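You operate a simulated robot arm through the tools that you are given. There is no shell and no other tool. Be economical: measure what you need, move in short steps, check, and stop when the job is done.

Carry out the task below with a simulated robot arm. There is one attempt and no reset: what you move stays moved.

## Task
Fetch the hinge pin and set it on the white packing sheet.

The check looks at the end state, three seconds after you hand in, the way a careful person would. Anything else that was tipped, shoved, dropped, spilled or broken makes it a failure. Flat cloth is picked up by pressing the open fingertips on it (5 to 10 N) and closing them slowly along it; thin cloth reads only 2 to 8 mm in the jaws.

## Robot
A 7-joint arm with a two-finger parallel gripper, fixed in place. Base frame: the origin is at the foot of the arm, x ahead of it, y to its left, z up; the work surface is at about z = 0. Readings come in m, rad, newtons and seconds.
With the tool pointing down near the work surface it reaches from about 0.24 to 0.62 m from the base axis. Its first joint turns from -1.152 to 1.152 rad. Payload 2.6 kg.
Tool frame: the origin (TCP) lies between the finger pads and is the grasp point; the fingertips stand 0.03 m ahead of it; z points along the fingers, y is the line along which they close. Largest opening 0.094 m; finger width 0.028, thickness 0.01; the body of the gripper, 0.05 by 0.096 m, starts 0.055 m behind the TCP.
Orientation is that of the tool frame in the base frame, as a unit quaternion [w, x, y, z]. With the fingers straight down and closing along the base's y, the tool's x points along the base's -x, its y along +y and its z along -z.

## Interface
- The arm moves only by the tool step_arm. Its arguments are lists of equal length, an entry for each row: "slide": the shift along the tool's x, y, z in m, a list of three; "angular": the turn, a rotation vector about the tool's x, y, z in rad, a list of three; "claw": the opening, from 0 (shut) to 1 (fully open). In form: {"slide": [[tx, ty, tz], ...], "angular": [[rx, ry, rz], ...], "claw": [claw, ...]}. A call has 1 to 20 rows; each row is the pose to reach, as a shift and turn from the pose commanded when the call began, along the tool's axes at that moment. A row lasts 0.2 s, in which the tool goes at most 0.05 m and 0.15 rad; a call with a longer step from one row to the next is refused whole, and so is a gripper value outside its range. A pose out of reach is approached as far as the arm can. The call stops where the force on the tool passes 40 N (or 10 N more than at its start, if that is more) or the arm is blocked; 0.2 s more then pass. Each finger travels about 0.072 m/s and halts on what it meets, pressing with about 40 N; the grip force reading is that of the motor and also rises with nothing between the fingers. The clock runs only during rows and for 0.2 s after the last one: add rows that repeat a pose to give the fingers time. It gives the time, the measured TCP pose, the force on the tool (base axes), the opening and the grip force at its end, in the units of the frame above (readings bear some noise), and new pictures: "pictures" is both (left out), scene, wrist or none.
- Cameras (640 x 400 px; columns grow to the right, rows downward): "scene" is fixed at [0.044, 0.4414, 0.5614]; the picture's right is [-0.68, -0.73, 0.00], its down [-0.44, 0.41, -0.80] and it looks along [0.58, -0.54, -0.60] (base axes); focal length 332 px, centre (320, 200). "wrist" rides on the gripper at [0.076, 0.014, -0.102] in the tool frame; the picture's right is [-0.18, 0.98, 0.00], its down [-0.75, -0.14, -0.64] and it looks along [-0.63, -0.12, 0.77] (tool axes); focal length 243 px, centre (320, 200). There is no depth. A picture from a camera that has moved, and an enlarged one, comes with that camera's place and axes in the base frame and with its lens.
- close_up(camera, box): a new picture of the part [left, top, right, bottom] of that camera's present view, enlarged. It takes no simulated time.
- hand_in(): hands the job in; it is judged then, once.

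Go step by step. Nothing tells you positions but the pictures and the camera data: compare them with the known pose of the tool, close in by small moves and look again before you grip or let go. The budget is 90 turns and 200 pictures, counting those below and the enlarged ones. Unless the task says otherwise, let go and move clear before handing in, and close with one line.

The tools are called after ">>>" as name(argument=value, ...) on one line, values as JSON. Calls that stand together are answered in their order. step_arm: Moves the arm, as the interface text tells. Its arguments: {"type":"object","properties":{"slide":{"type":"array"},"angular":{"type":"array"},"claw":{"type":"array"},"pictures":{"type":"string","enum":["both","scene","wrist","none"]}},"required":["slide","angular","claw"]} The other tools are called the same way: close_up (camera, box) takes an enlarged picture of a part of a camera's view; hand_in () hands the job in.

At the start:

```text
clock: 0.0
eef_pos: [0.4408, 0.0042, 0.2959]
orientation: [0.0, 0.0, 1.0, 0.001]
ft_force: [0.0, 0.5, -0.1]
opening: 0.0938
gripper_force: 0.1
```

scene: 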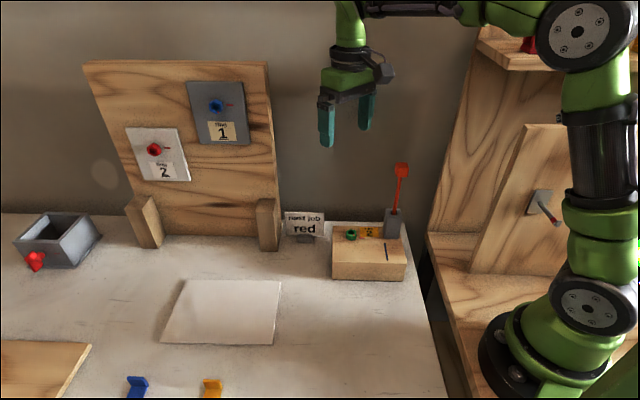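
wrist: 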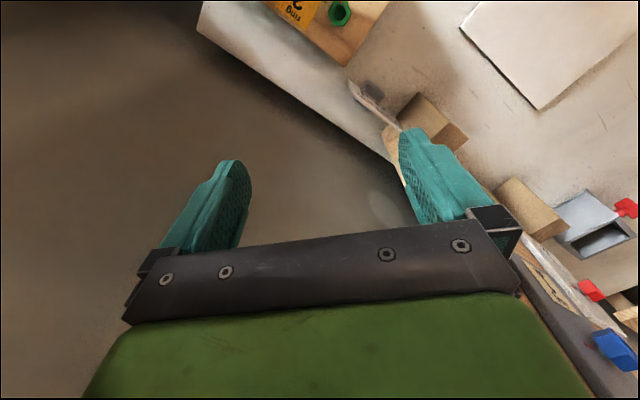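

I see a work table with a panel carrying two marked plates, a wooden block with a green part and a lever, a bin, a white sheet, and some small coloured parts. I'll enlarge the views to find the hinge pin.

>>> close_up(camera="scene", box=[80, 50, 290, 200])

>>> close_up(camera="scene", box=[270, 150, 430, 290])

>>> close_up(camera="scene", box=[0, 200, 240, 400])

>>> close_up(camera="scene", box=[420, 0, 640, 280])

>>> close_up(camera="wrist", box=[380, 80, 640, 400])

```text
2.67 times, centred on (185, 125) of scene
camera zoom: at [0.044, 0.4414, 0.5614], right [-0.68, -0.73, 0.0], down [-0.44, 0.41, -0.8], along [0.58, -0.54, -0.6], focal length 885 px, centre (680, 400)
```

zoom: 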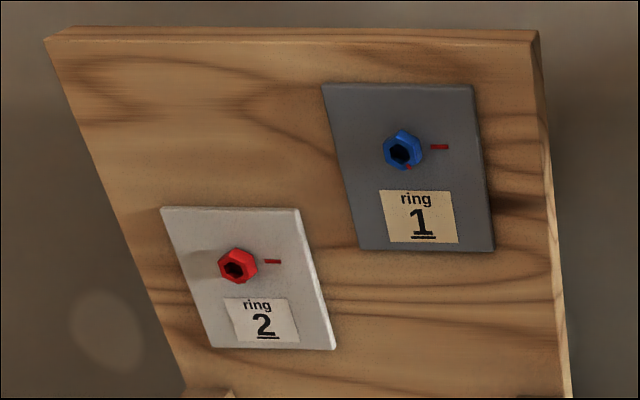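

```text
2.86 times, centred on (350, 220) of scene
camera zoom: at [0.044, 0.4414, 0.5614], right [-0.68, -0.73, 0.0], down [-0.44, 0.41, -0.8], along [0.58, -0.54, -0.6], focal length 948 px, centre (234, 143)
```

zoom: 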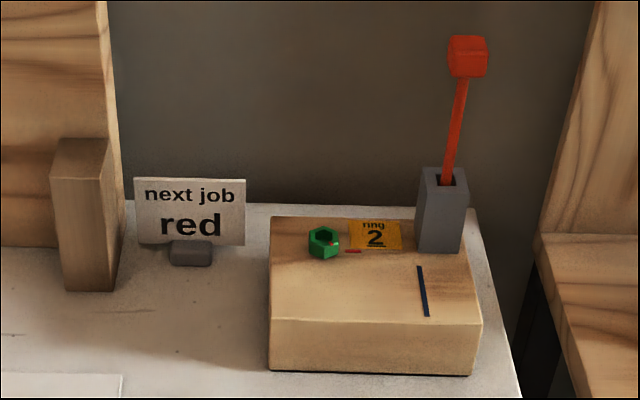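

```text
2.00 times, centred on (120, 300) of scene
camera zoom: at [0.044, 0.4414, 0.5614], right [-0.68, -0.73, 0.0], down [-0.44, 0.41, -0.8], along [0.58, -0.54, -0.6], focal length 663 px, centre (720, 0)
```

zoom: 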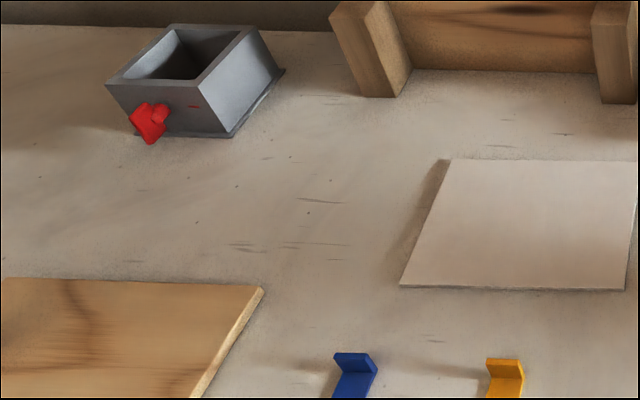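

```text
1.43 times, centred on (530, 140) of scene
camera zoom: at [0.044, 0.4414, 0.5614], right [-0.68, -0.73, 0.0], down [-0.44, 0.41, -0.8], along [0.58, -0.54, -0.6], focal length 474 px, centre (20, 286)
```

zoom: 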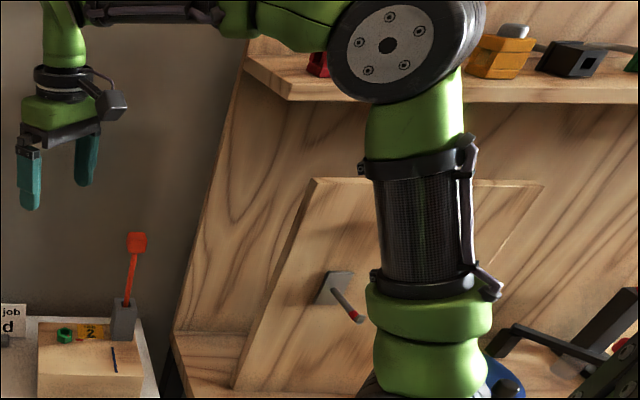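

```text
1.25 times, centred on (510, 240) of wrist
camera zoom: at [0.3631, 0.0167, 0.3986], right [0.18, 0.98, 0.0], down [0.75, -0.14, 0.64], along [0.63, -0.12, -0.77], focal length 303 px, centre (82, 150)
```

zoom: 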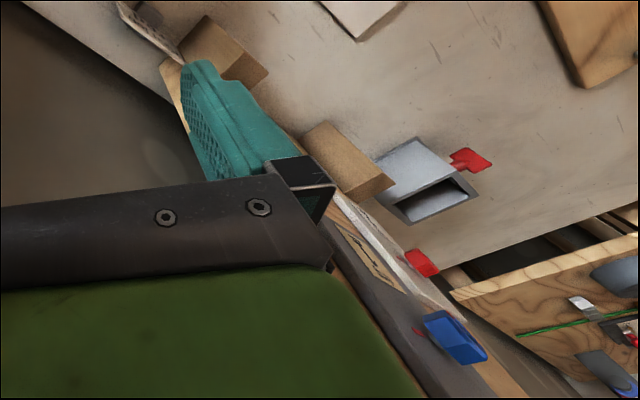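

The candidates are on the block, in the board, or hidden from this angle. I'll move the wrist camera around high up for a better look before touching anything.

>>> step_arm(slide=[[0.03, 0.03, 0], [0.06, 0.06, -0.02], [0.08, 0.1, -0.04], [0.1, 0.14, -0.06], [0.1, 0.18, -0.06]], angular=[[0, 0, 0], [0, 0, 0], [0, 0, 0], [0, 0, 0], [0, 0, 0]], claw=[1, 1, 1, 1, 1])

```text
clock: 1.2
eef_pos: [0.3431, 0.1833, 0.3593]
orientation: [0.0, 0.001, 1.0, 0.0]
ft_force: [-0.3, 1.4, 0.1]
opening: 0.094
gripper_force: 0.0
camera wrist: at [0.2658, 0.1977, 0.4617], right [0.19, 0.98, 0.0], down [0.75, -0.14, 0.64], along [0.63, -0.12, -0.77], focal length 243 px, centre (320, 200)
```

scene: 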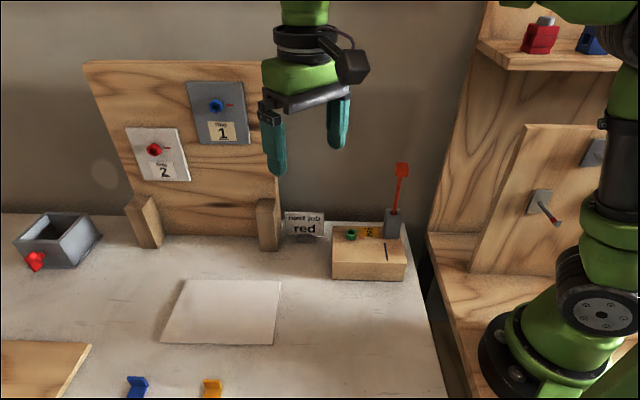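
wrist: 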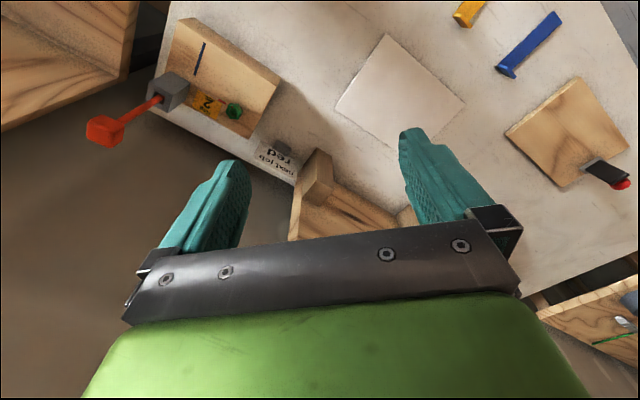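

A wooden plank to the left carries something dark with a red tip, and there are flat blue and yellow pieces. I'll zoom in on these.

>>> close_up(camera="wrist", box=[440, 0, 640, 200])

>>> close_up(camera="wrist", box=[80, 0, 300, 180])

>>> close_up(camera="wrist", box=[520, 240, 640, 360])

>>> close_up(camera="scene", box=[460, 0, 640, 260])

```text
2.00 times, centred on (540, 100) of wrist
camera zoom: at [0.2658, 0.1977, 0.4617], right [0.19, 0.98, 0.0], down [0.75, -0.14, 0.64], along [0.63, -0.12, -0.77], focal length 485 px, centre (-120, 400)
```

zoom: 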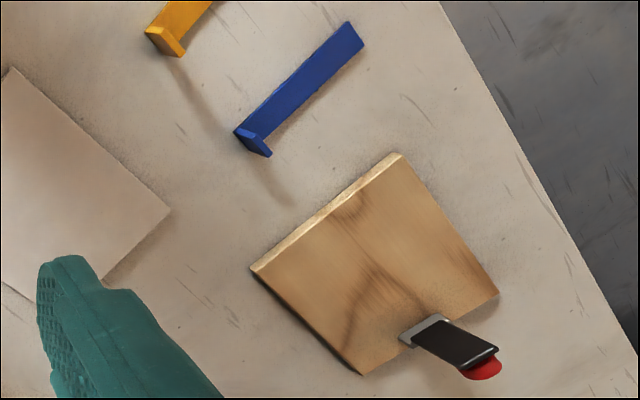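

```text
2.22 times, centred on (190, 90) of wrist
camera zoom: at [0.2658, 0.1977, 0.4617], right [0.19, 0.98, 0.0], down [0.75, -0.14, 0.64], along [0.63, -0.12, -0.77], focal length 539 px, centre (609, 444)
```

zoom: 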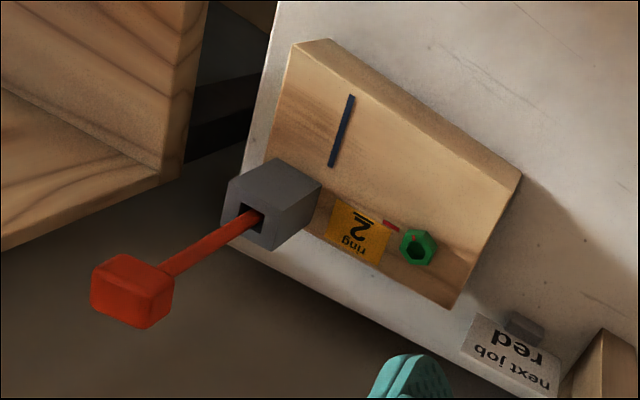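

```text
3.33 times, centred on (580, 300) of wrist
camera zoom: at [0.2658, 0.1977, 0.4617], right [0.19, 0.98, 0.0], down [0.75, -0.14, 0.64], along [0.63, -0.12, -0.77], focal length 809 px, centre (-547, -133)
```

zoom: 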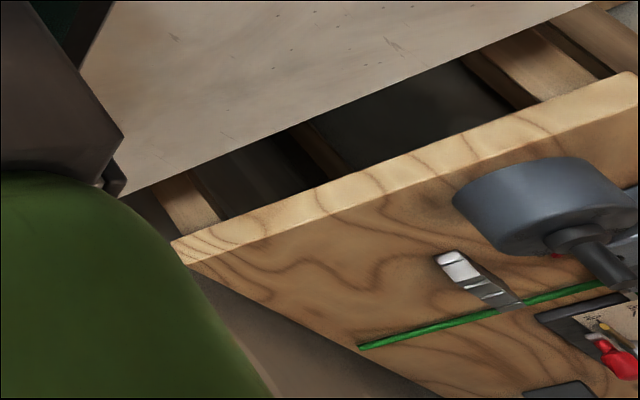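

```text
1.54 times, centred on (550, 130) of scene
camera zoom: at [0.044, 0.4414, 0.5614], right [-0.68, -0.73, 0.0], down [-0.44, 0.41, -0.8], along [0.58, -0.54, -0.6], focal length 510 px, centre (-34, 308)
```

zoom: 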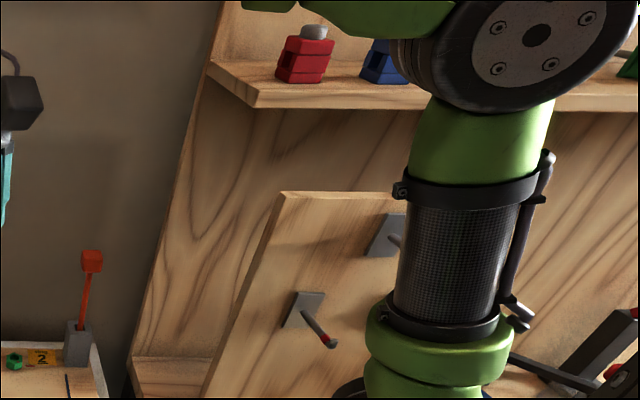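

The red rod with a cube head stands vertically in a grey holder on the block, at about (0.325, -0.033, top at 0.23). Next I'll turn the wrist camera to look at that block from the +y side and check whether this is the pin and whether anything retains it.

>>> step_arm(slide=[[0, 0, 0], [0, 0, 0], [0, 0, 0], [0, -0.01, 0], [0, -0.02, 0], [0, -0.03, 0], [0, -0.03, 0], [0, -0.03, 0], [0, -0.03, 0], [0, -0.03, 0], [0, -0.03, 0]], angular=[[0, 0, 0.145], [0, 0, 0.29], [0, 0, 0.435], [0, 0, 0.58], [0, 0, 0.725], [0, 0, 0.87], [0, 0, 1.015], [0, 0, 1.16], [0, 0, 1.3], [0, 0, 1.44], [0, 0, 1.57]], claw=[1, 1, 1, 1, 1, 1, 1, 1, 1, 1, 1])

```text
clock: 3.6
eef_pos: [0.3409, 0.1526, 0.3568]
orientation: [0.0, 0.707, 0.707, 0.0]
ft_force: [-1.2, -0.2, -0.3]
opening: 0.0939
gripper_force: 0.0
camera wrist: at [0.3537, 0.2286, 0.4593], right [0.98, -0.19, 0.0], down [-0.14, -0.75, 0.64], along [-0.12, -0.63, -0.77], focal length 243 px, centre (320, 200)
```

scene: 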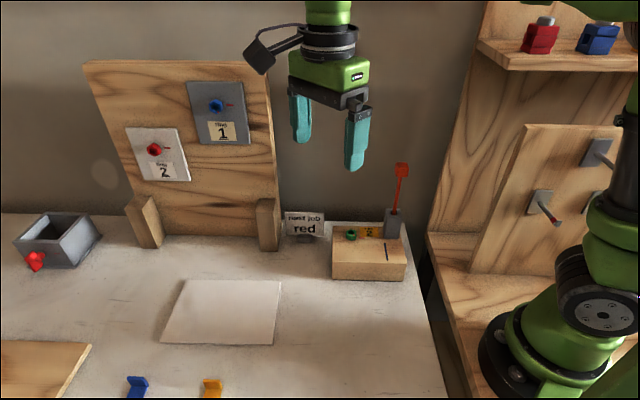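
wrist: 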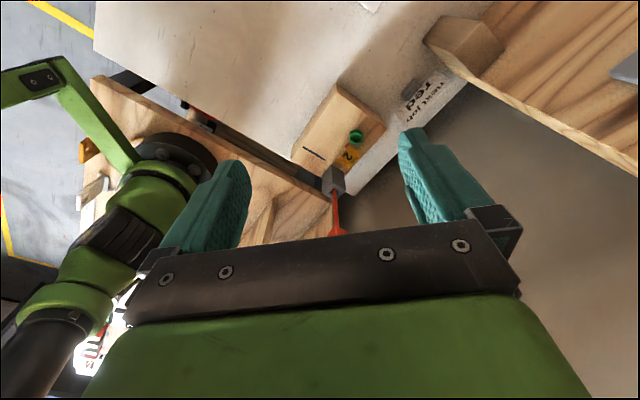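

The block is visible between the fingers. I'll enlarge it along with the rings.

>>> close_up(camera="wrist", box=[270, 70, 410, 240])

>>> close_up(camera="scene", box=[325, 205, 415, 285])

>>> close_up(camera="scene", box=[370, 155, 420, 245])

>>> close_up(camera="scene", box=[0, 200, 110, 280])

>>> close_up(camera="scene", box=[125, 75, 250, 185])

```text
2.35 times, centred on (340, 155) of wrist
camera zoom: at [0.3537, 0.2286, 0.4593], right [0.98, -0.19, 0.0], down [-0.14, -0.75, 0.64], along [-0.12, -0.63, -0.77], focal length 571 px, centre (273, 306)
```

zoom: 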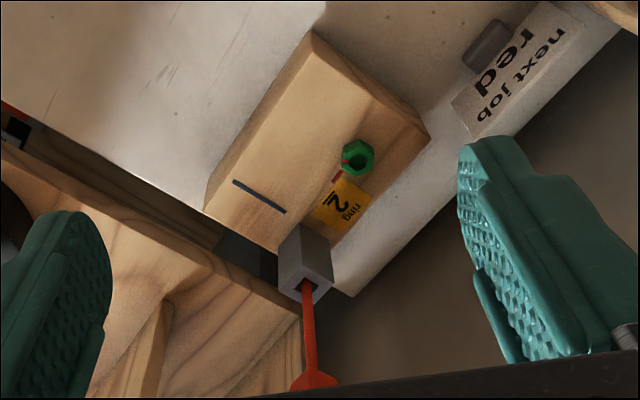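

```text
5.00 times, centred on (370, 245) of scene
camera zoom: at [0.044, 0.4414, 0.5614], right [-0.68, -0.73, 0.0], down [-0.44, 0.41, -0.8], along [0.58, -0.54, -0.6], focal length 1658 px, centre (70, -25)
```

zoom: 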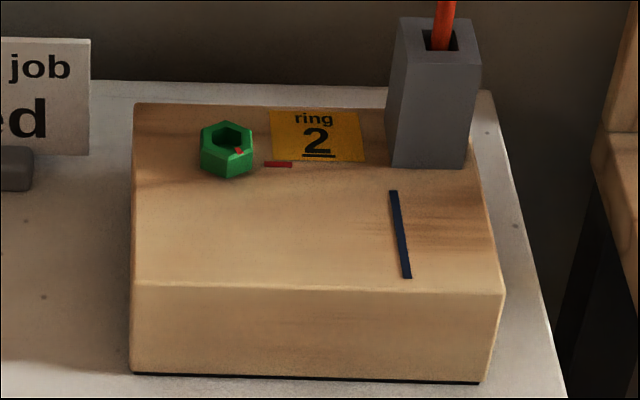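

```text
4.44 times, centred on (395, 200) of scene
camera zoom: at [0.044, 0.4414, 0.5614], right [-0.68, -0.73, 0.0], down [-0.44, 0.41, -0.8], along [0.58, -0.54, -0.6], focal length 1474 px, centre (-13, 200)
```

zoom: 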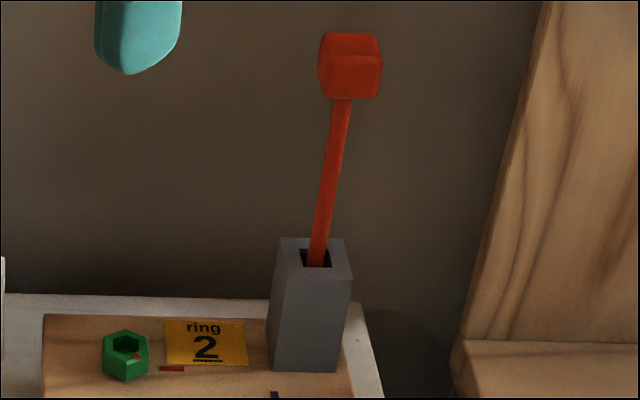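

```text
5.00 times, centred on (55, 240) of scene
camera zoom: at [0.044, 0.4414, 0.5614], right [-0.68, -0.73, 0.0], down [-0.44, 0.41, -0.8], along [0.58, -0.54, -0.6], focal length 1658 px, centre (1645, 0)
```

zoom: 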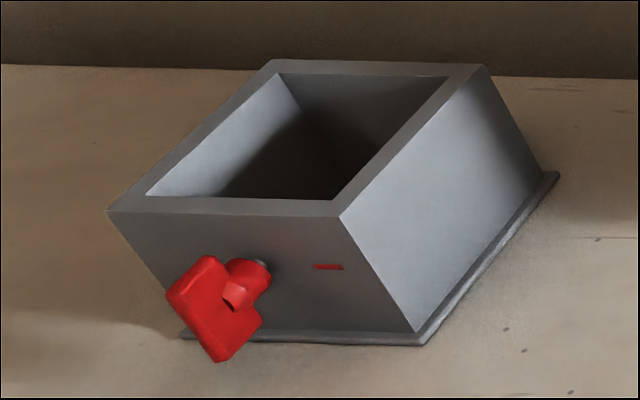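

```text
3.64 times, centred on (188, 130) of scene
camera zoom: at [0.044, 0.4414, 0.5614], right [-0.68, -0.73, 0.0], down [-0.44, 0.41, -0.8], along [0.58, -0.54, -0.6], focal length 1206 px, centre (802, 454)
```

zoom: 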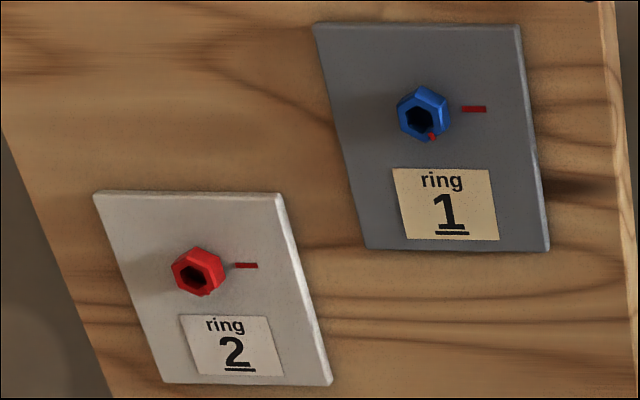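

The rings, lever-like rod and marks are clear now. Nothing is labelled a pin, so before deciding I'll look at the yellow and blue pieces and the plank on the left.

>>> step_arm(slide=[[0, 0, 0], [0.02, -0.02, 0], [0.04, -0.03, 0], [0.06, -0.04, 0], [0.08, -0.05, 0], [0.1, -0.06, 0], [0.12, -0.06, 0], [0.14, -0.06, 0], [0.14, -0.06, 0], [0.14, -0.06, 0], [0.14, -0.06, 0], [0.14, -0.06, 0], [0.14, -0.06, 0], [0.14, -0.06, 0], [0.14, -0.06, 0], [0.14, -0.06, 0]], angular=[[0, 0, -0.147], [0, 0, -0.294], [0, 0, -0.441], [0, 0, -0.588], [0, 0, -0.735], [0, 0, -0.882], [0, 0, -1.029], [0, 0, -1.176], [0, 0, -1.323], [0, 0, -1.47], [0, 0, -1.617], [0, 0, -1.764], [0, 0, -1.911], [0, 0, -2.058], [0, 0, -2.205], [0, 0, -2.352]], claw=[1, 1, 1, 1, 1, 1, 1, 1, 1, 1, 1, 1, 1, 1, 1, 1])

```text
clock: 7.0
eef_pos: [0.2803, 0.2947, 0.3552]
orientation: [0.0, -0.382, 0.924, 0.0]
ft_force: [0.0, -0.5, -0.5]
opening: 0.0939
gripper_force: 0.1
camera wrist: at [0.2151, 0.2494, 0.4581], right [-0.56, 0.83, 0.0], down [0.63, 0.43, 0.64], along [0.53, 0.36, -0.77], focal length 243 px, centre (320, 200)
```

scene: 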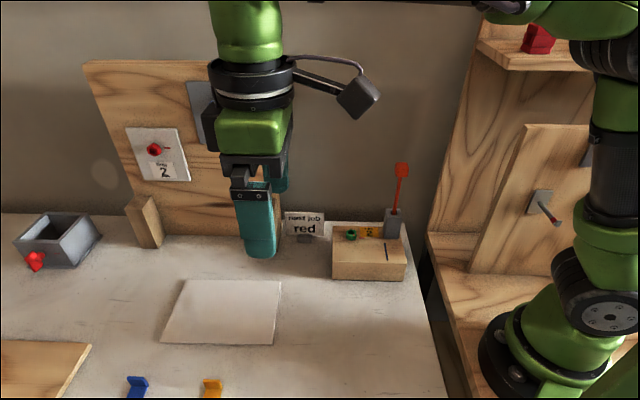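
wrist: 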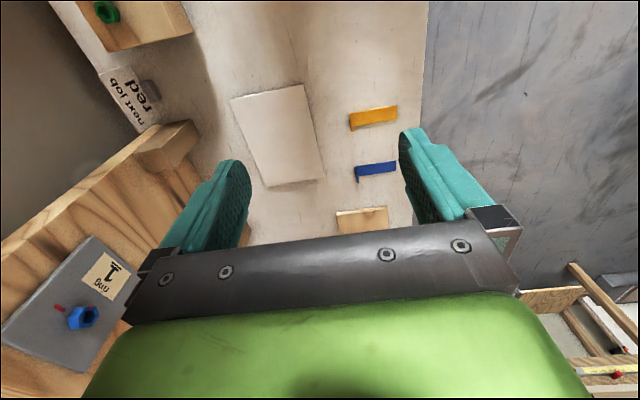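

Now the bars are in view between the fingers; I'll enlarge those and the panel.

>>> close_up(camera="wrist", box=[320, 80, 430, 240])

>>> close_up(camera="wrist", box=[0, 220, 150, 380])

>>> close_up(camera="wrist", box=[50, 0, 250, 200])

>>> close_up(camera="wrist", box=[500, 240, 640, 400])

```text
2.50 times, centred on (375, 160) of wrist
camera zoom: at [0.2151, 0.2494, 0.4581], right [-0.56, 0.83, 0.0], down [0.63, 0.43, 0.64], along [0.53, 0.36, -0.77], focal length 606 px, centre (182, 300)
```

zoom: 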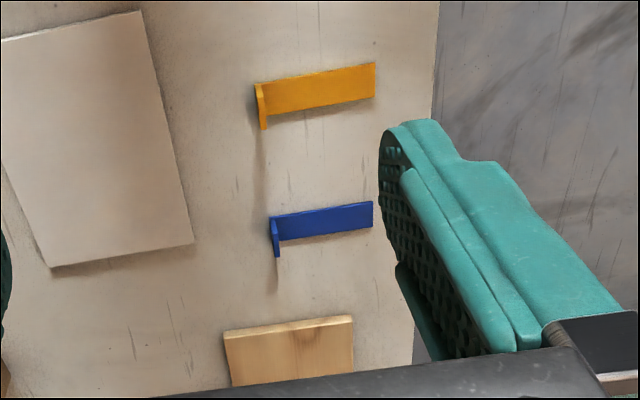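

```text
2.50 times, centred on (75, 300) of wrist
camera zoom: at [0.2151, 0.2494, 0.4581], right [-0.56, 0.83, 0.0], down [0.63, 0.43, 0.64], along [0.53, 0.36, -0.77], focal length 606 px, centre (932, -50)
```

zoom: 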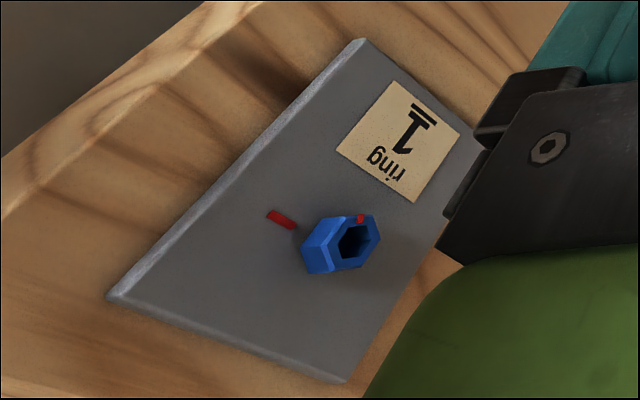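

```text
2.00 times, centred on (150, 100) of wrist
camera zoom: at [0.2151, 0.2494, 0.4581], right [-0.56, 0.83, 0.0], down [0.63, 0.43, 0.64], along [0.53, 0.36, -0.77], focal length 485 px, centre (660, 400)
```

zoom: 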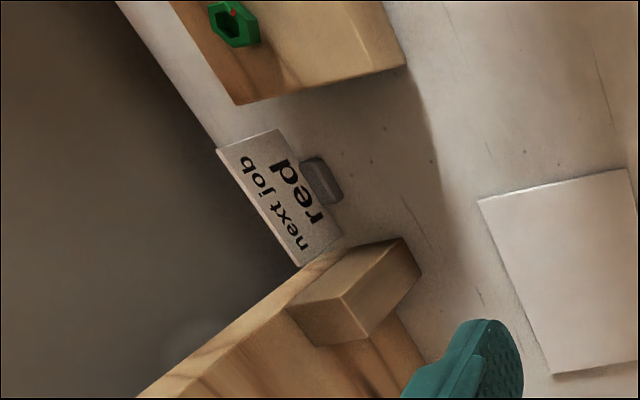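

```text
2.50 times, centred on (570, 320) of wrist
camera zoom: at [0.2151, 0.2494, 0.4581], right [-0.56, 0.83, 0.0], down [0.63, 0.43, 0.64], along [0.53, 0.36, -0.77], focal length 606 px, centre (-305, -100)
```

zoom: 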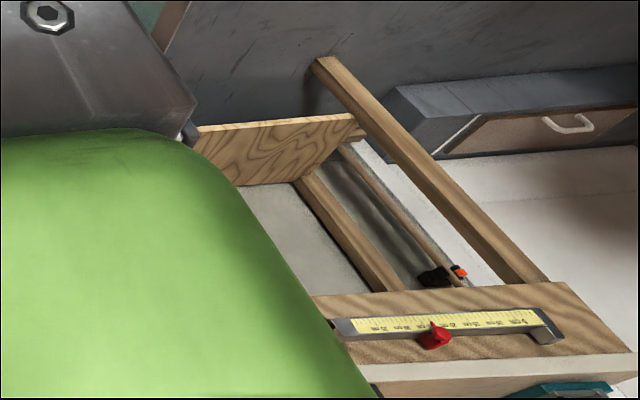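

The L-bars are flat strips and the rings are fixed. The only loose pin-like object within reach is the red headed rod standing vertically in its holder, with a bore larger than the rod, so I take it as the hinge pin. I plan to grip its head with the tool tilted inward, so it can be turned to lie flat on the sheet. First I'll move above it and tilt.

>>> step_arm(slide=[[0.02, -0.03, 0], [0.045, -0.064, 0], [0.068, -0.098, 0.003], [0.091, -0.131, 0.006], [0.114, -0.164, 0.009], [0.137, -0.197, 0.012], [0.16, -0.23, 0.015], [0.183, -0.262, 0.015], [0.183, -0.262, 0.015], [0.183, -0.262, 0.015], [0.183, -0.262, 0.015], [0.183, -0.262, 0.015], [0.183, -0.262, 0.015]], angular=[[0, 0, 0], [0, 0, 0], [0, 0, 0], [0, 0, 0], [0, 0, 0], [0, 0, 0], [0, 0, 0], [0, 0, 0], [0, 0.14, 0], [0, 0.28, 0], [0, 0.42, 0], [0, 0.56, 0], [0, 0.7, 0]], claw=[1, 1, 1, 1, 1, 1, 1, 1, 1, 1, 1, 1, 1])

```text
clock: 9.8
eef_pos: [0.3352, -0.022, 0.3415]
orientation: [-0.318, -0.357, 0.869, -0.13]
ft_force: [0.0, -0.3, -0.9]
opening: 0.0936
gripper_force: 0.1
camera wrist: at [0.3297, -0.0066, 0.4682], right [-0.59, 0.8, -0.12], down [0.8, 0.6, 0.0], along [0.07, -0.09, -0.99], focal length 243 px, centre (320, 200)
```

scene: 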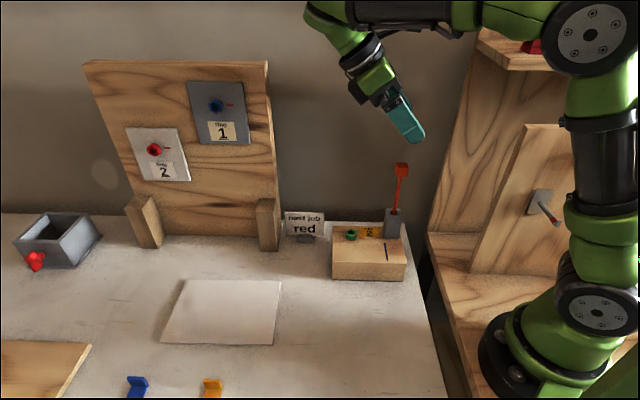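
wrist: 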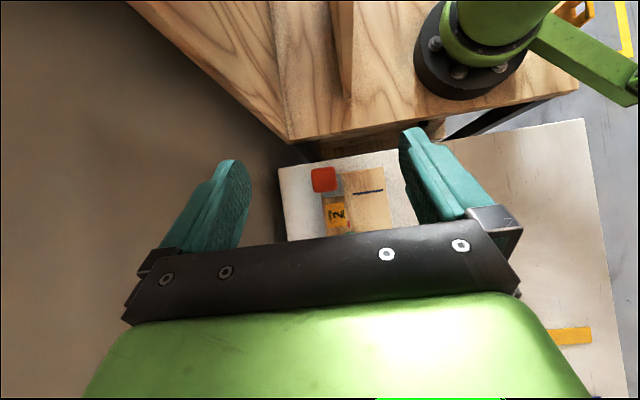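

The wrist camera looks straight down at the head. I'll enlarge it to get its turn and exact position.

>>> close_up(camera="wrist", box=[275, 140, 405, 230])

>>> close_up(camera="scene", box=[340, 80, 460, 240])

```text
4.44 times, centred on (340, 185) of wrist
camera zoom: at [0.3297, -0.0066, 0.4682], right [-0.59, 0.8, -0.12], down [0.8, 0.6, 0.0], along [0.07, -0.09, -0.99], focal length 1078 px, centre (231, 267)
```

zoom: 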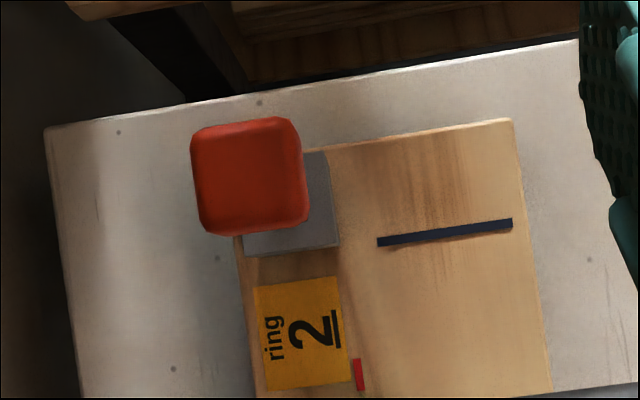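

```text
2.50 times, centred on (400, 160) of scene
camera zoom: at [0.044, 0.4414, 0.5614], right [-0.68, -0.73, 0.0], down [-0.44, 0.41, -0.8], along [0.58, -0.54, -0.6], focal length 829 px, centre (120, 300)
```

zoom: 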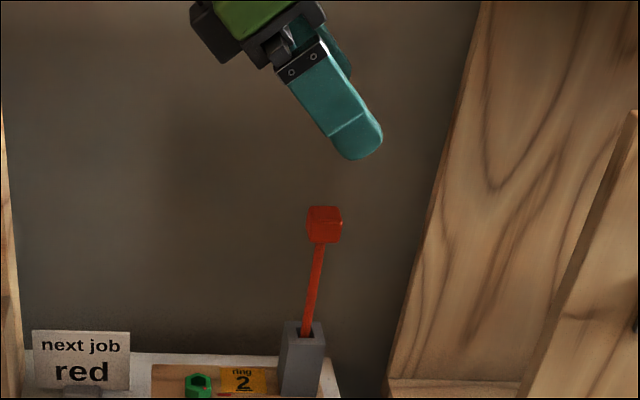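

The head is about 2.3 cm square, centred near (0.3285, -0.035, 0.23), and lined up with my closing axis. I'll descend vertically so the fingers straddle it, then look.

>>> step_arm(slide=[[-0.015, -0.0044, 0.02], [-0.03, -0.0044, 0.04], [-0.045, -0.0044, 0.06], [-0.0611, -0.0044, 0.0793], [-0.0611, -0.0044, 0.0793]], angular=[[0, 0, 0], [0, 0, 0], [0, 0, 0], [0, 0, 0], [0, 0, 0]], claw=[1, 1, 1, 1, 1])

>>> close_up(camera="scene", box=[340, 80, 460, 240])

>>> close_up(camera="wrist", box=[220, 100, 440, 250])

```text
clock: 11.0
eef_pos: [0.336, -0.0297, 0.2421]
orientation: [-0.317, -0.357, 0.869, -0.13]
ft_force: [0.5, -0.7, -0.2]
opening: 0.0941
gripper_force: 0.0
camera wrist: at [0.3301, -0.0142, 0.3703], right [-0.59, 0.8, -0.12], down [0.8, 0.6, 0.01], along [0.08, -0.09, -0.99], focal length 243 px, centre (320, 200)
```

scene: 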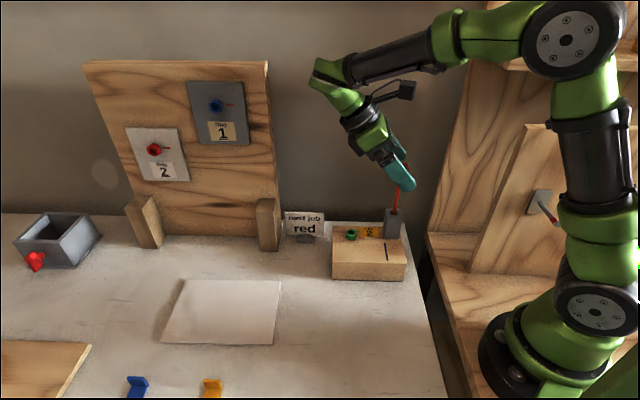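
wrist: 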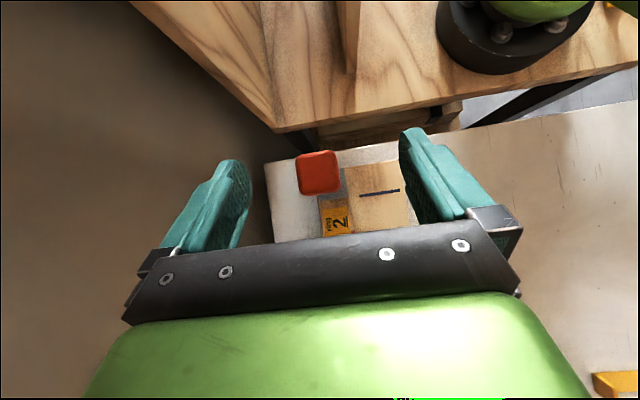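

```text
2.50 times, centred on (400, 160) of scene
camera zoom: at [0.044, 0.4414, 0.5614], right [-0.68, -0.73, 0.0], down [-0.44, 0.41, -0.8], along [0.58, -0.54, -0.6], focal length 829 px, centre (120, 300)
```

zoom: 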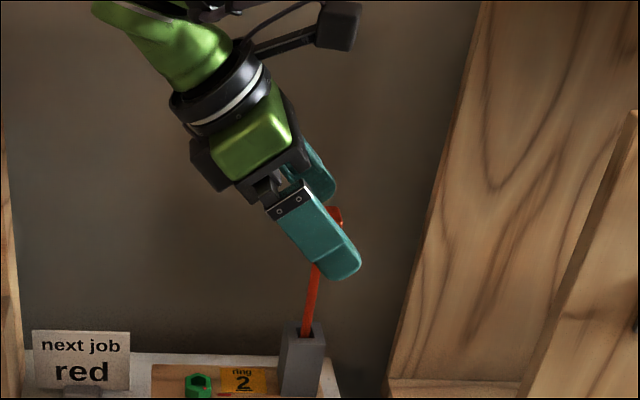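

```text
2.67 times, centred on (330, 175) of wrist
camera zoom: at [0.3301, -0.0142, 0.3703], right [-0.59, 0.8, -0.12], down [0.8, 0.6, 0.01], along [0.08, -0.09, -0.99], focal length 647 px, centre (293, 267)
```

zoom: 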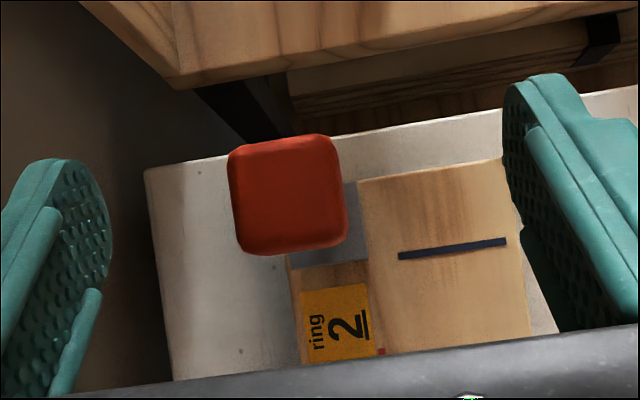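

The head is centred between the fingers. I'll close on it now.

>>> step_arm(slide=[[0, 0, 0], [0, 0, 0], [0, 0, 0], [0, 0, 0], [0, 0, 0], [0, 0, 0]], angular=[[0, 0, 0], [0, 0, 0], [0, 0, 0], [0, 0, 0], [0, 0, 0], [0, 0, 0]], claw=[0.8, 0.6, 0.4, 0.3, 0.15, 0.15])

>>> close_up(camera="scene", box=[340, 120, 460, 280])

```text
clock: 12.4
eef_pos: [0.3376, -0.0292, 0.2426]
orientation: [-0.317, -0.358, 0.869, -0.13]
ft_force: [0.1, -1.0, -0.1]
opening: 0.0227
gripper_force: 39.8
camera wrist: at [0.3302, -0.0142, 0.3707], right [-0.59, 0.8, -0.12], down [0.8, 0.6, 0.01], along [0.08, -0.09, -0.99], focal length 243 px, centre (320, 200)
```

scene: 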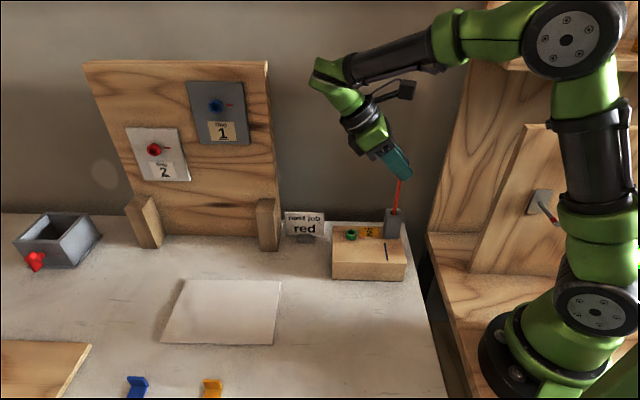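
wrist: 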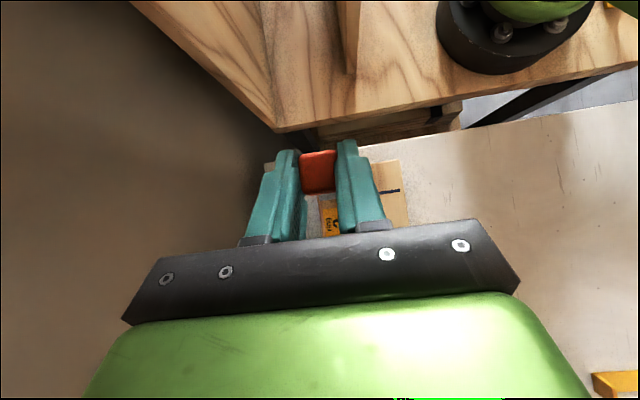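

```text
2.50 times, centred on (400, 200) of scene
camera zoom: at [0.044, 0.4414, 0.5614], right [-0.68, -0.73, 0.0], down [-0.44, 0.41, -0.8], along [0.58, -0.54, -0.6], focal length 829 px, centre (120, 200)
```

zoom: 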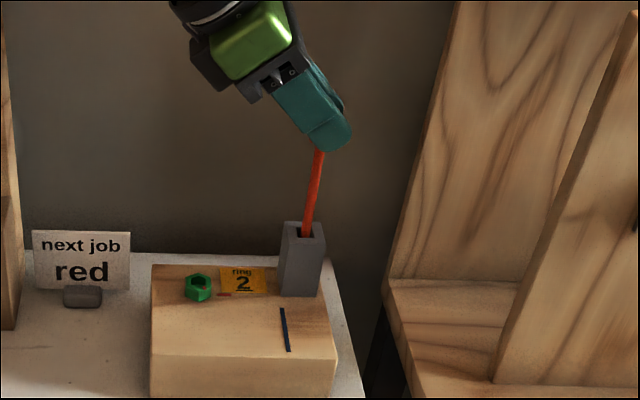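

It is gripped at 22.7 mm. I'll lift gently by 2 cm straight up, watching for resistance and block movement.

>>> step_arm(slide=[[0.0032, 0, -0.0038], [0.0064, 0, -0.0077], [0.0097, 0, -0.0115], [0.0129, 0, -0.0153]], angular=[[0, 0, 0], [0, 0, 0], [0, 0, 0], [0, 0, 0]], claw=[0.15, 0.15, 0.15, 0.15], pictures="none")

>>> close_up(camera="scene", box=[340, 120, 460, 280])

```text
clock: 13.4
eef_pos: [0.3363, -0.0281, 0.2615]
orientation: [-0.318, -0.357, 0.869, -0.13]
ft_force: [0.8, -1.4, -0.6]
opening: 0.0228
gripper_force: 39.9
```

```text
2.50 times, centred on (400, 200) of scene
camera zoom: at [0.044, 0.4414, 0.5614], right [-0.68, -0.73, 0.0], down [-0.44, 0.41, -0.8], along [0.58, -0.54, -0.6], focal length 829 px, centre (120, 200)
```

zoom: 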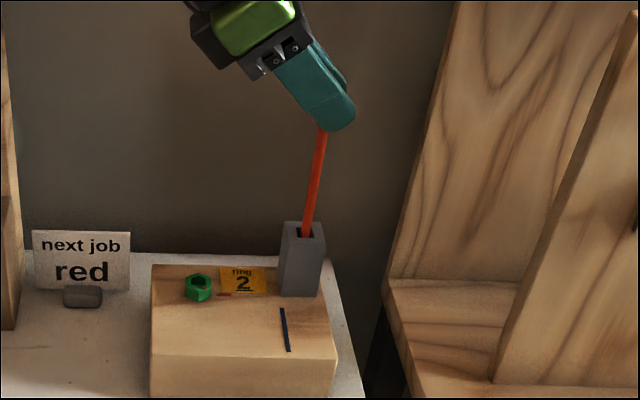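

The rod rises freely and the block stays still. I'll keep lifting until the tip clears the holder.

>>> step_arm(slide=[[0.0097, 0, -0.0115], [0.0193, 0, -0.023], [0.029, 0, -0.0344], [0.0386, 0, -0.0459], [0.0451, 0, -0.0535], [0.0515, 0, -0.0612]], angular=[[0, 0, 0], [0, 0, 0], [0, 0, 0], [0, 0, 0], [0, 0, 0], [0, 0, 0]], claw=[0.15, 0.15, 0.15, 0.15, 0.15, 0.15], pictures="wrist")

>>> close_up(camera="scene", box=[340, 80, 460, 240])

```text
clock: 14.8
eef_pos: [0.3342, -0.028, 0.3414]
orientation: [-0.317, -0.357, 0.869, -0.13]
ft_force: [0.0, -1.0, -0.2]
opening: 0.0228
gripper_force: 39.6
camera wrist: at [0.3285, -0.0129, 0.4692], right [-0.59, 0.8, -0.12], down [0.8, 0.6, 0.01], along [0.08, -0.09, -0.99], focal length 243 px, centre (320, 200)
```

wrist: 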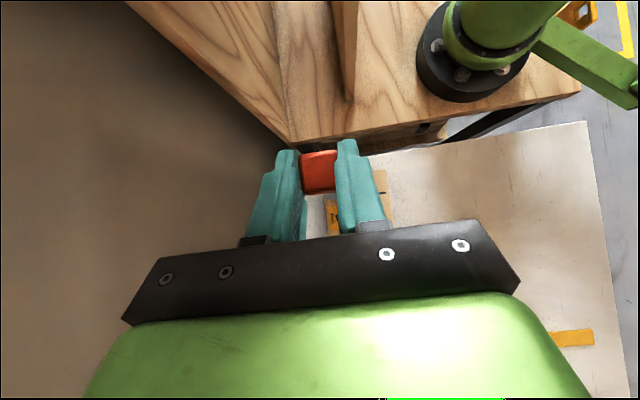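

```text
2.50 times, centred on (400, 160) of scene
camera zoom: at [0.044, 0.4414, 0.5614], right [-0.68, -0.73, 0.0], down [-0.44, 0.41, -0.8], along [0.58, -0.54, -0.6], focal length 829 px, centre (120, 300)
```

zoom: 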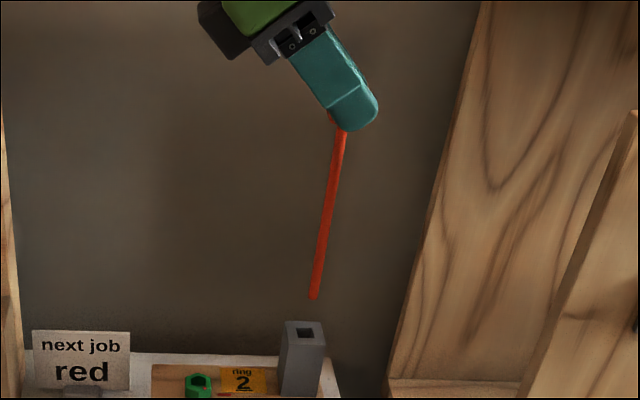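

The pin is free: straight, about 18 cm long, hanging vertically. I'll measure the sheet's corners precisely before turning it.

>>> close_up(camera="scene", box=[150, 265, 294, 355])

```text
4.44 times, centred on (222, 310) of scene
camera zoom: at [0.044, 0.4414, 0.5614], right [-0.68, -0.73, 0.0], down [-0.44, 0.41, -0.8], along [0.58, -0.54, -0.6], focal length 1474 px, centre (756, -289)
```

zoom: 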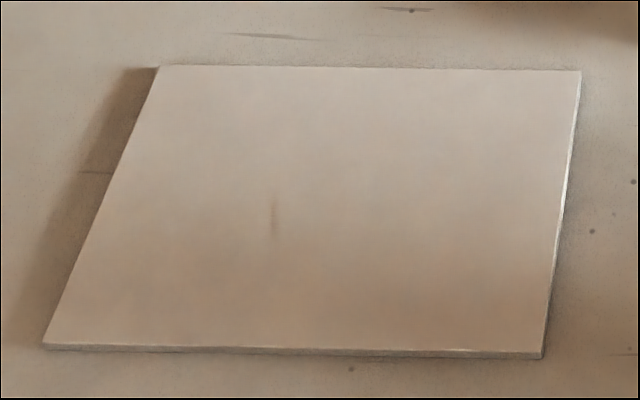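

The sheet is about 20 × 14 cm, centred at (0.4525, 0.313), with its long side at a 46° bearing. The pin will lie at about 29° through the centre. First I'll untilt the tool with the pin held.

>>> step_arm(slide=[[0, 0, 0], [0, 0, 0], [0, 0, 0], [0, 0, 0], [0, 0, 0], [0, 0, 0]], angular=[[0, -0.12, 0], [0, -0.24, 0], [0, -0.36, 0], [0, -0.48, 0], [0, -0.6, 0], [0, -0.7, 0]], claw=[0.15, 0.15, 0.15, 0.15, 0.15, 0.15], pictures="scene")

```text
clock: 16.2
eef_pos: [0.3364, -0.0269, 0.3407]
orientation: [0.001, -0.381, 0.925, 0.001]
ft_force: [-0.2, -0.5, -0.1]
opening: 0.0229
gripper_force: 40.0
```

scene: 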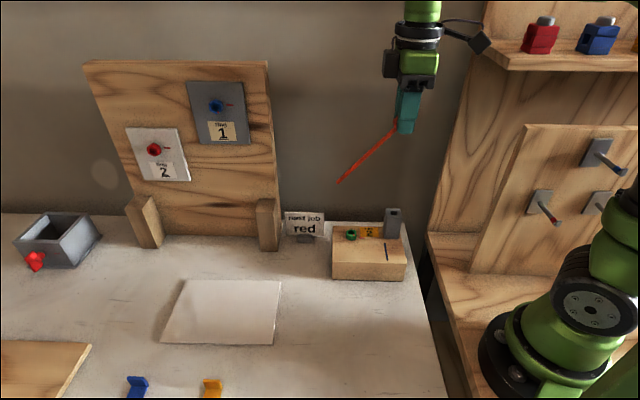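

The grip holds and the pin swings outward as expected. Next I'll carry it over the sheet at height and yaw it.

>>> step_arm(slide=[[-0.0294, 0.023, 0], [-0.0588, 0.046, 0], [-0.0881, 0.069, 0], [-0.1175, 0.092, 0], [-0.1469, 0.115, 0], [-0.1763, 0.138, 0], [-0.2056, 0.161, 0], [-0.235, 0.184, 0], [-0.235, 0.184, 0]], angular=[[0, 0, 0], [0, 0, 0.04], [0, 0, 0.08], [0, 0, 0.12], [0, 0, 0.16], [0, 0, 0.2], [0, 0, 0.24], [0, 0, 0.279], [0, 0, 0.279]], claw=[0.15, 0.15, 0.15, 0.15, 0.15, 0.15, 0.15, 0.15, 0.15])

```text
clock: 18.2
eef_pos: [0.3703, 0.2659, 0.3409]
orientation: [0.0, -0.248, 0.969, 0.0]
ft_force: [1.1, -0.7, 0.1]
opening: 0.0228
gripper_force: 40.1
camera wrist: at [0.2955, 0.2419, 0.4432], right [-0.31, 0.95, 0.0], down [0.73, 0.24, 0.64], along [0.61, 0.2, -0.77], focal length 243 px, centre (320, 200)
```

scene: 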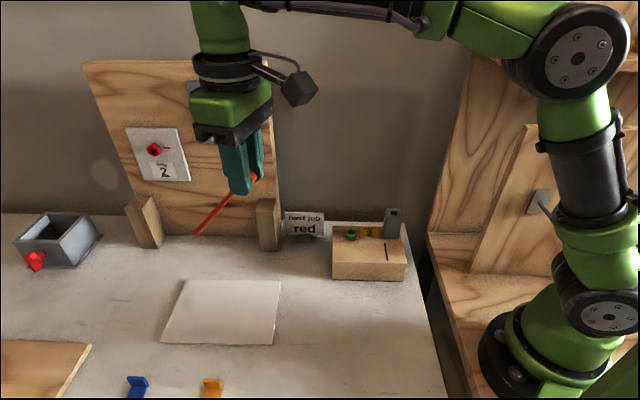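
wrist: 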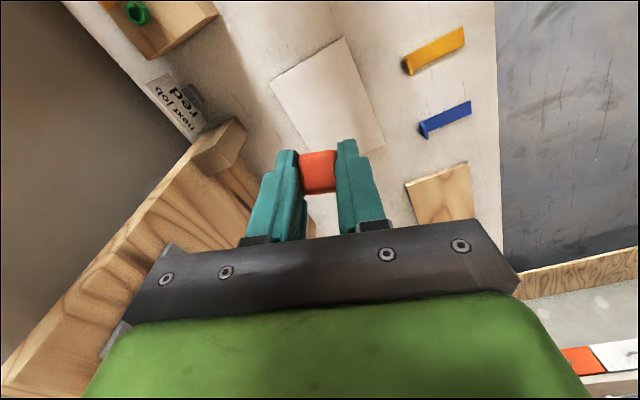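

It is over the sheet and yawed correctly. I'll pitch the tool outward so the pin becomes horizontal, still at height.

>>> step_arm(slide=[[0, 0, 0.01], [0, 0, 0.03], [0, 0, 0.05], [0, 0, 0.07], [0, 0, 0.09], [0, 0, 0.11], [0, 0, 0.13]], angular=[[0, -0.13, 0], [0, -0.26, 0], [0, -0.39, 0], [0, -0.52, 0], [0, -0.65, 0], [0, -0.78, 0], [0, -0.87, 0]], claw=[0.15, 0.15, 0.15, 0.15, 0.15, 0.15, 0.15])

```text
clock: 19.8
eef_pos: [0.374, 0.2661, 0.2167]
orientation: [0.397, -0.226, 0.884, 0.099]
ft_force: [-0.2, 0.2, -0.9]
opening: 0.0228
gripper_force: 39.6
out of reach, approached as far as the arm can: row 7
camera wrist: at [0.254, 0.2174, 0.2276], right [-0.36, 0.92, 0.13], down [0.08, -0.11, 0.99], along [0.93, 0.37, -0.04], focal length 243 px, centre (320, 200)
```

scene: 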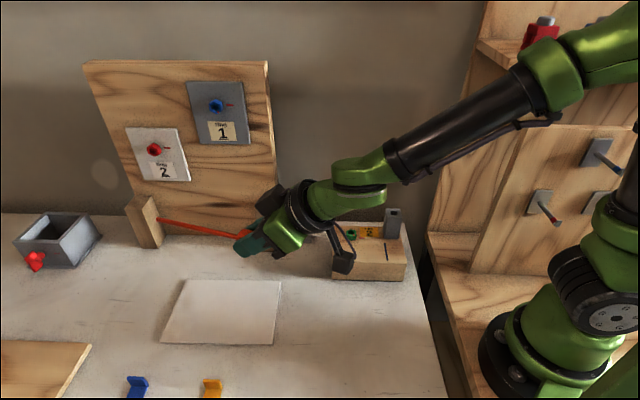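
wrist: 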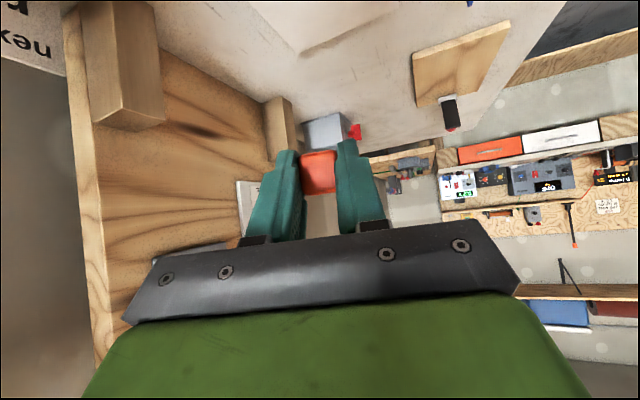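

The pin is nearly horizontal, with the last bit of pitch at the arm's limit; going lower should ease that. I'll lower by 10 cm and check.

>>> step_arm(slide=[[0.019, 0, 0.016], [0.038, 0, 0.032], [0.057, 0, 0.048], [0.0764, 0, 0.0645], [0.0764, 0, 0.0645]], angular=[[0, 0, 0], [0, 0, 0], [0, 0, 0], [0, 0, 0], [0, 0, 0]], claw=[0.15, 0.15, 0.15, 0.15, 0.15], pictures="scene")

```text
clock: 21.0
eef_pos: [0.3733, 0.2682, 0.1186]
orientation: [0.408, -0.225, 0.878, 0.105]
ft_force: [-0.1, 0.9, 0.2]
opening: 0.0227
gripper_force: 40.0
out of reach, approached as far as the arm can: row 1
```

scene: 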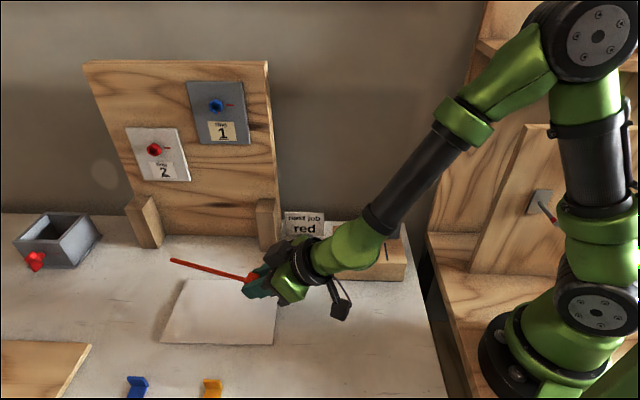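

Reach is fine now. Since the wrist camera bracket gets low, I'll ease the pitch back by 0.11 rad, so the pin is slightly nose-down, and lower a further 5.5 cm before looking closely.

>>> step_arm(slide=[[0.01, 0, 0.0085], [0.021, 0, 0.0177], [0.032, 0, 0.027], [0.042, 0, 0.0355], [0.042, 0, 0.0355]], angular=[[0, 0.03, 0], [0, 0.06, 0], [0, 0.09, 0], [0, 0.11, 0], [0, 0.11, 0]], claw=[0.15, 0.15, 0.15, 0.15, 0.15], pictures="scene")

>>> close_up(camera="scene", box=[150, 230, 374, 370])

```text
clock: 22.2
eef_pos: [0.3767, 0.267, 0.0635]
orientation: [0.36, -0.231, 0.899, 0.092]
ft_force: [0.3, -0.5, -0.5]
opening: 0.0227
gripper_force: 40.0
```

scene: 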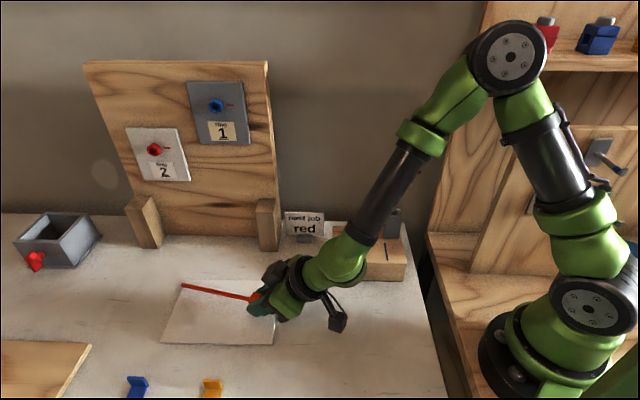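

```text
2.86 times, centred on (262, 300) of scene
camera zoom: at [0.044, 0.4414, 0.5614], right [-0.68, -0.73, 0.0], down [-0.44, 0.41, -0.8], along [0.58, -0.54, -0.6], focal length 948 px, centre (486, -86)
```

zoom: 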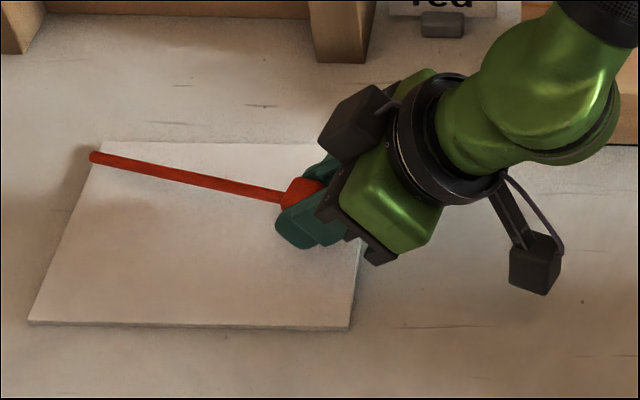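

The pin lies well inside the sheet outline, tip and head both with over 1 cm of margin. I'll lower 2 cm in small steps, watching the force.

>>> step_arm(slide=[[0.0034, 0, 0.0037], [0.0068, 0, 0.0073], [0.0102, 0, 0.011], [0.0136, 0, 0.0146], [0.0136, 0, 0.0146]], angular=[[0, 0, 0], [0, 0, 0], [0, 0, 0], [0, 0, 0], [0, 0, 0]], claw=[0.15, 0.15, 0.15, 0.15, 0.15], pictures="none")

>>> close_up(camera="scene", box=[150, 230, 374, 370])

```text
clock: 23.4
eef_pos: [0.3764, 0.2669, 0.045]
orientation: [0.36, -0.23, 0.9, 0.092]
ft_force: [0.8, 0.0, -0.6]
opening: 0.0228
gripper_force: 39.8
```

```text
2.86 times, centred on (262, 300) of scene
camera zoom: at [0.044, 0.4414, 0.5614], right [-0.68, -0.73, 0.0], down [-0.44, 0.41, -0.8], along [0.58, -0.54, -0.6], focal length 948 px, centre (486, -86)
```

zoom: 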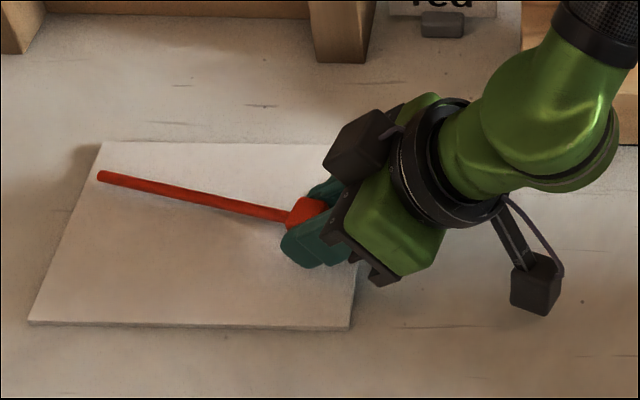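

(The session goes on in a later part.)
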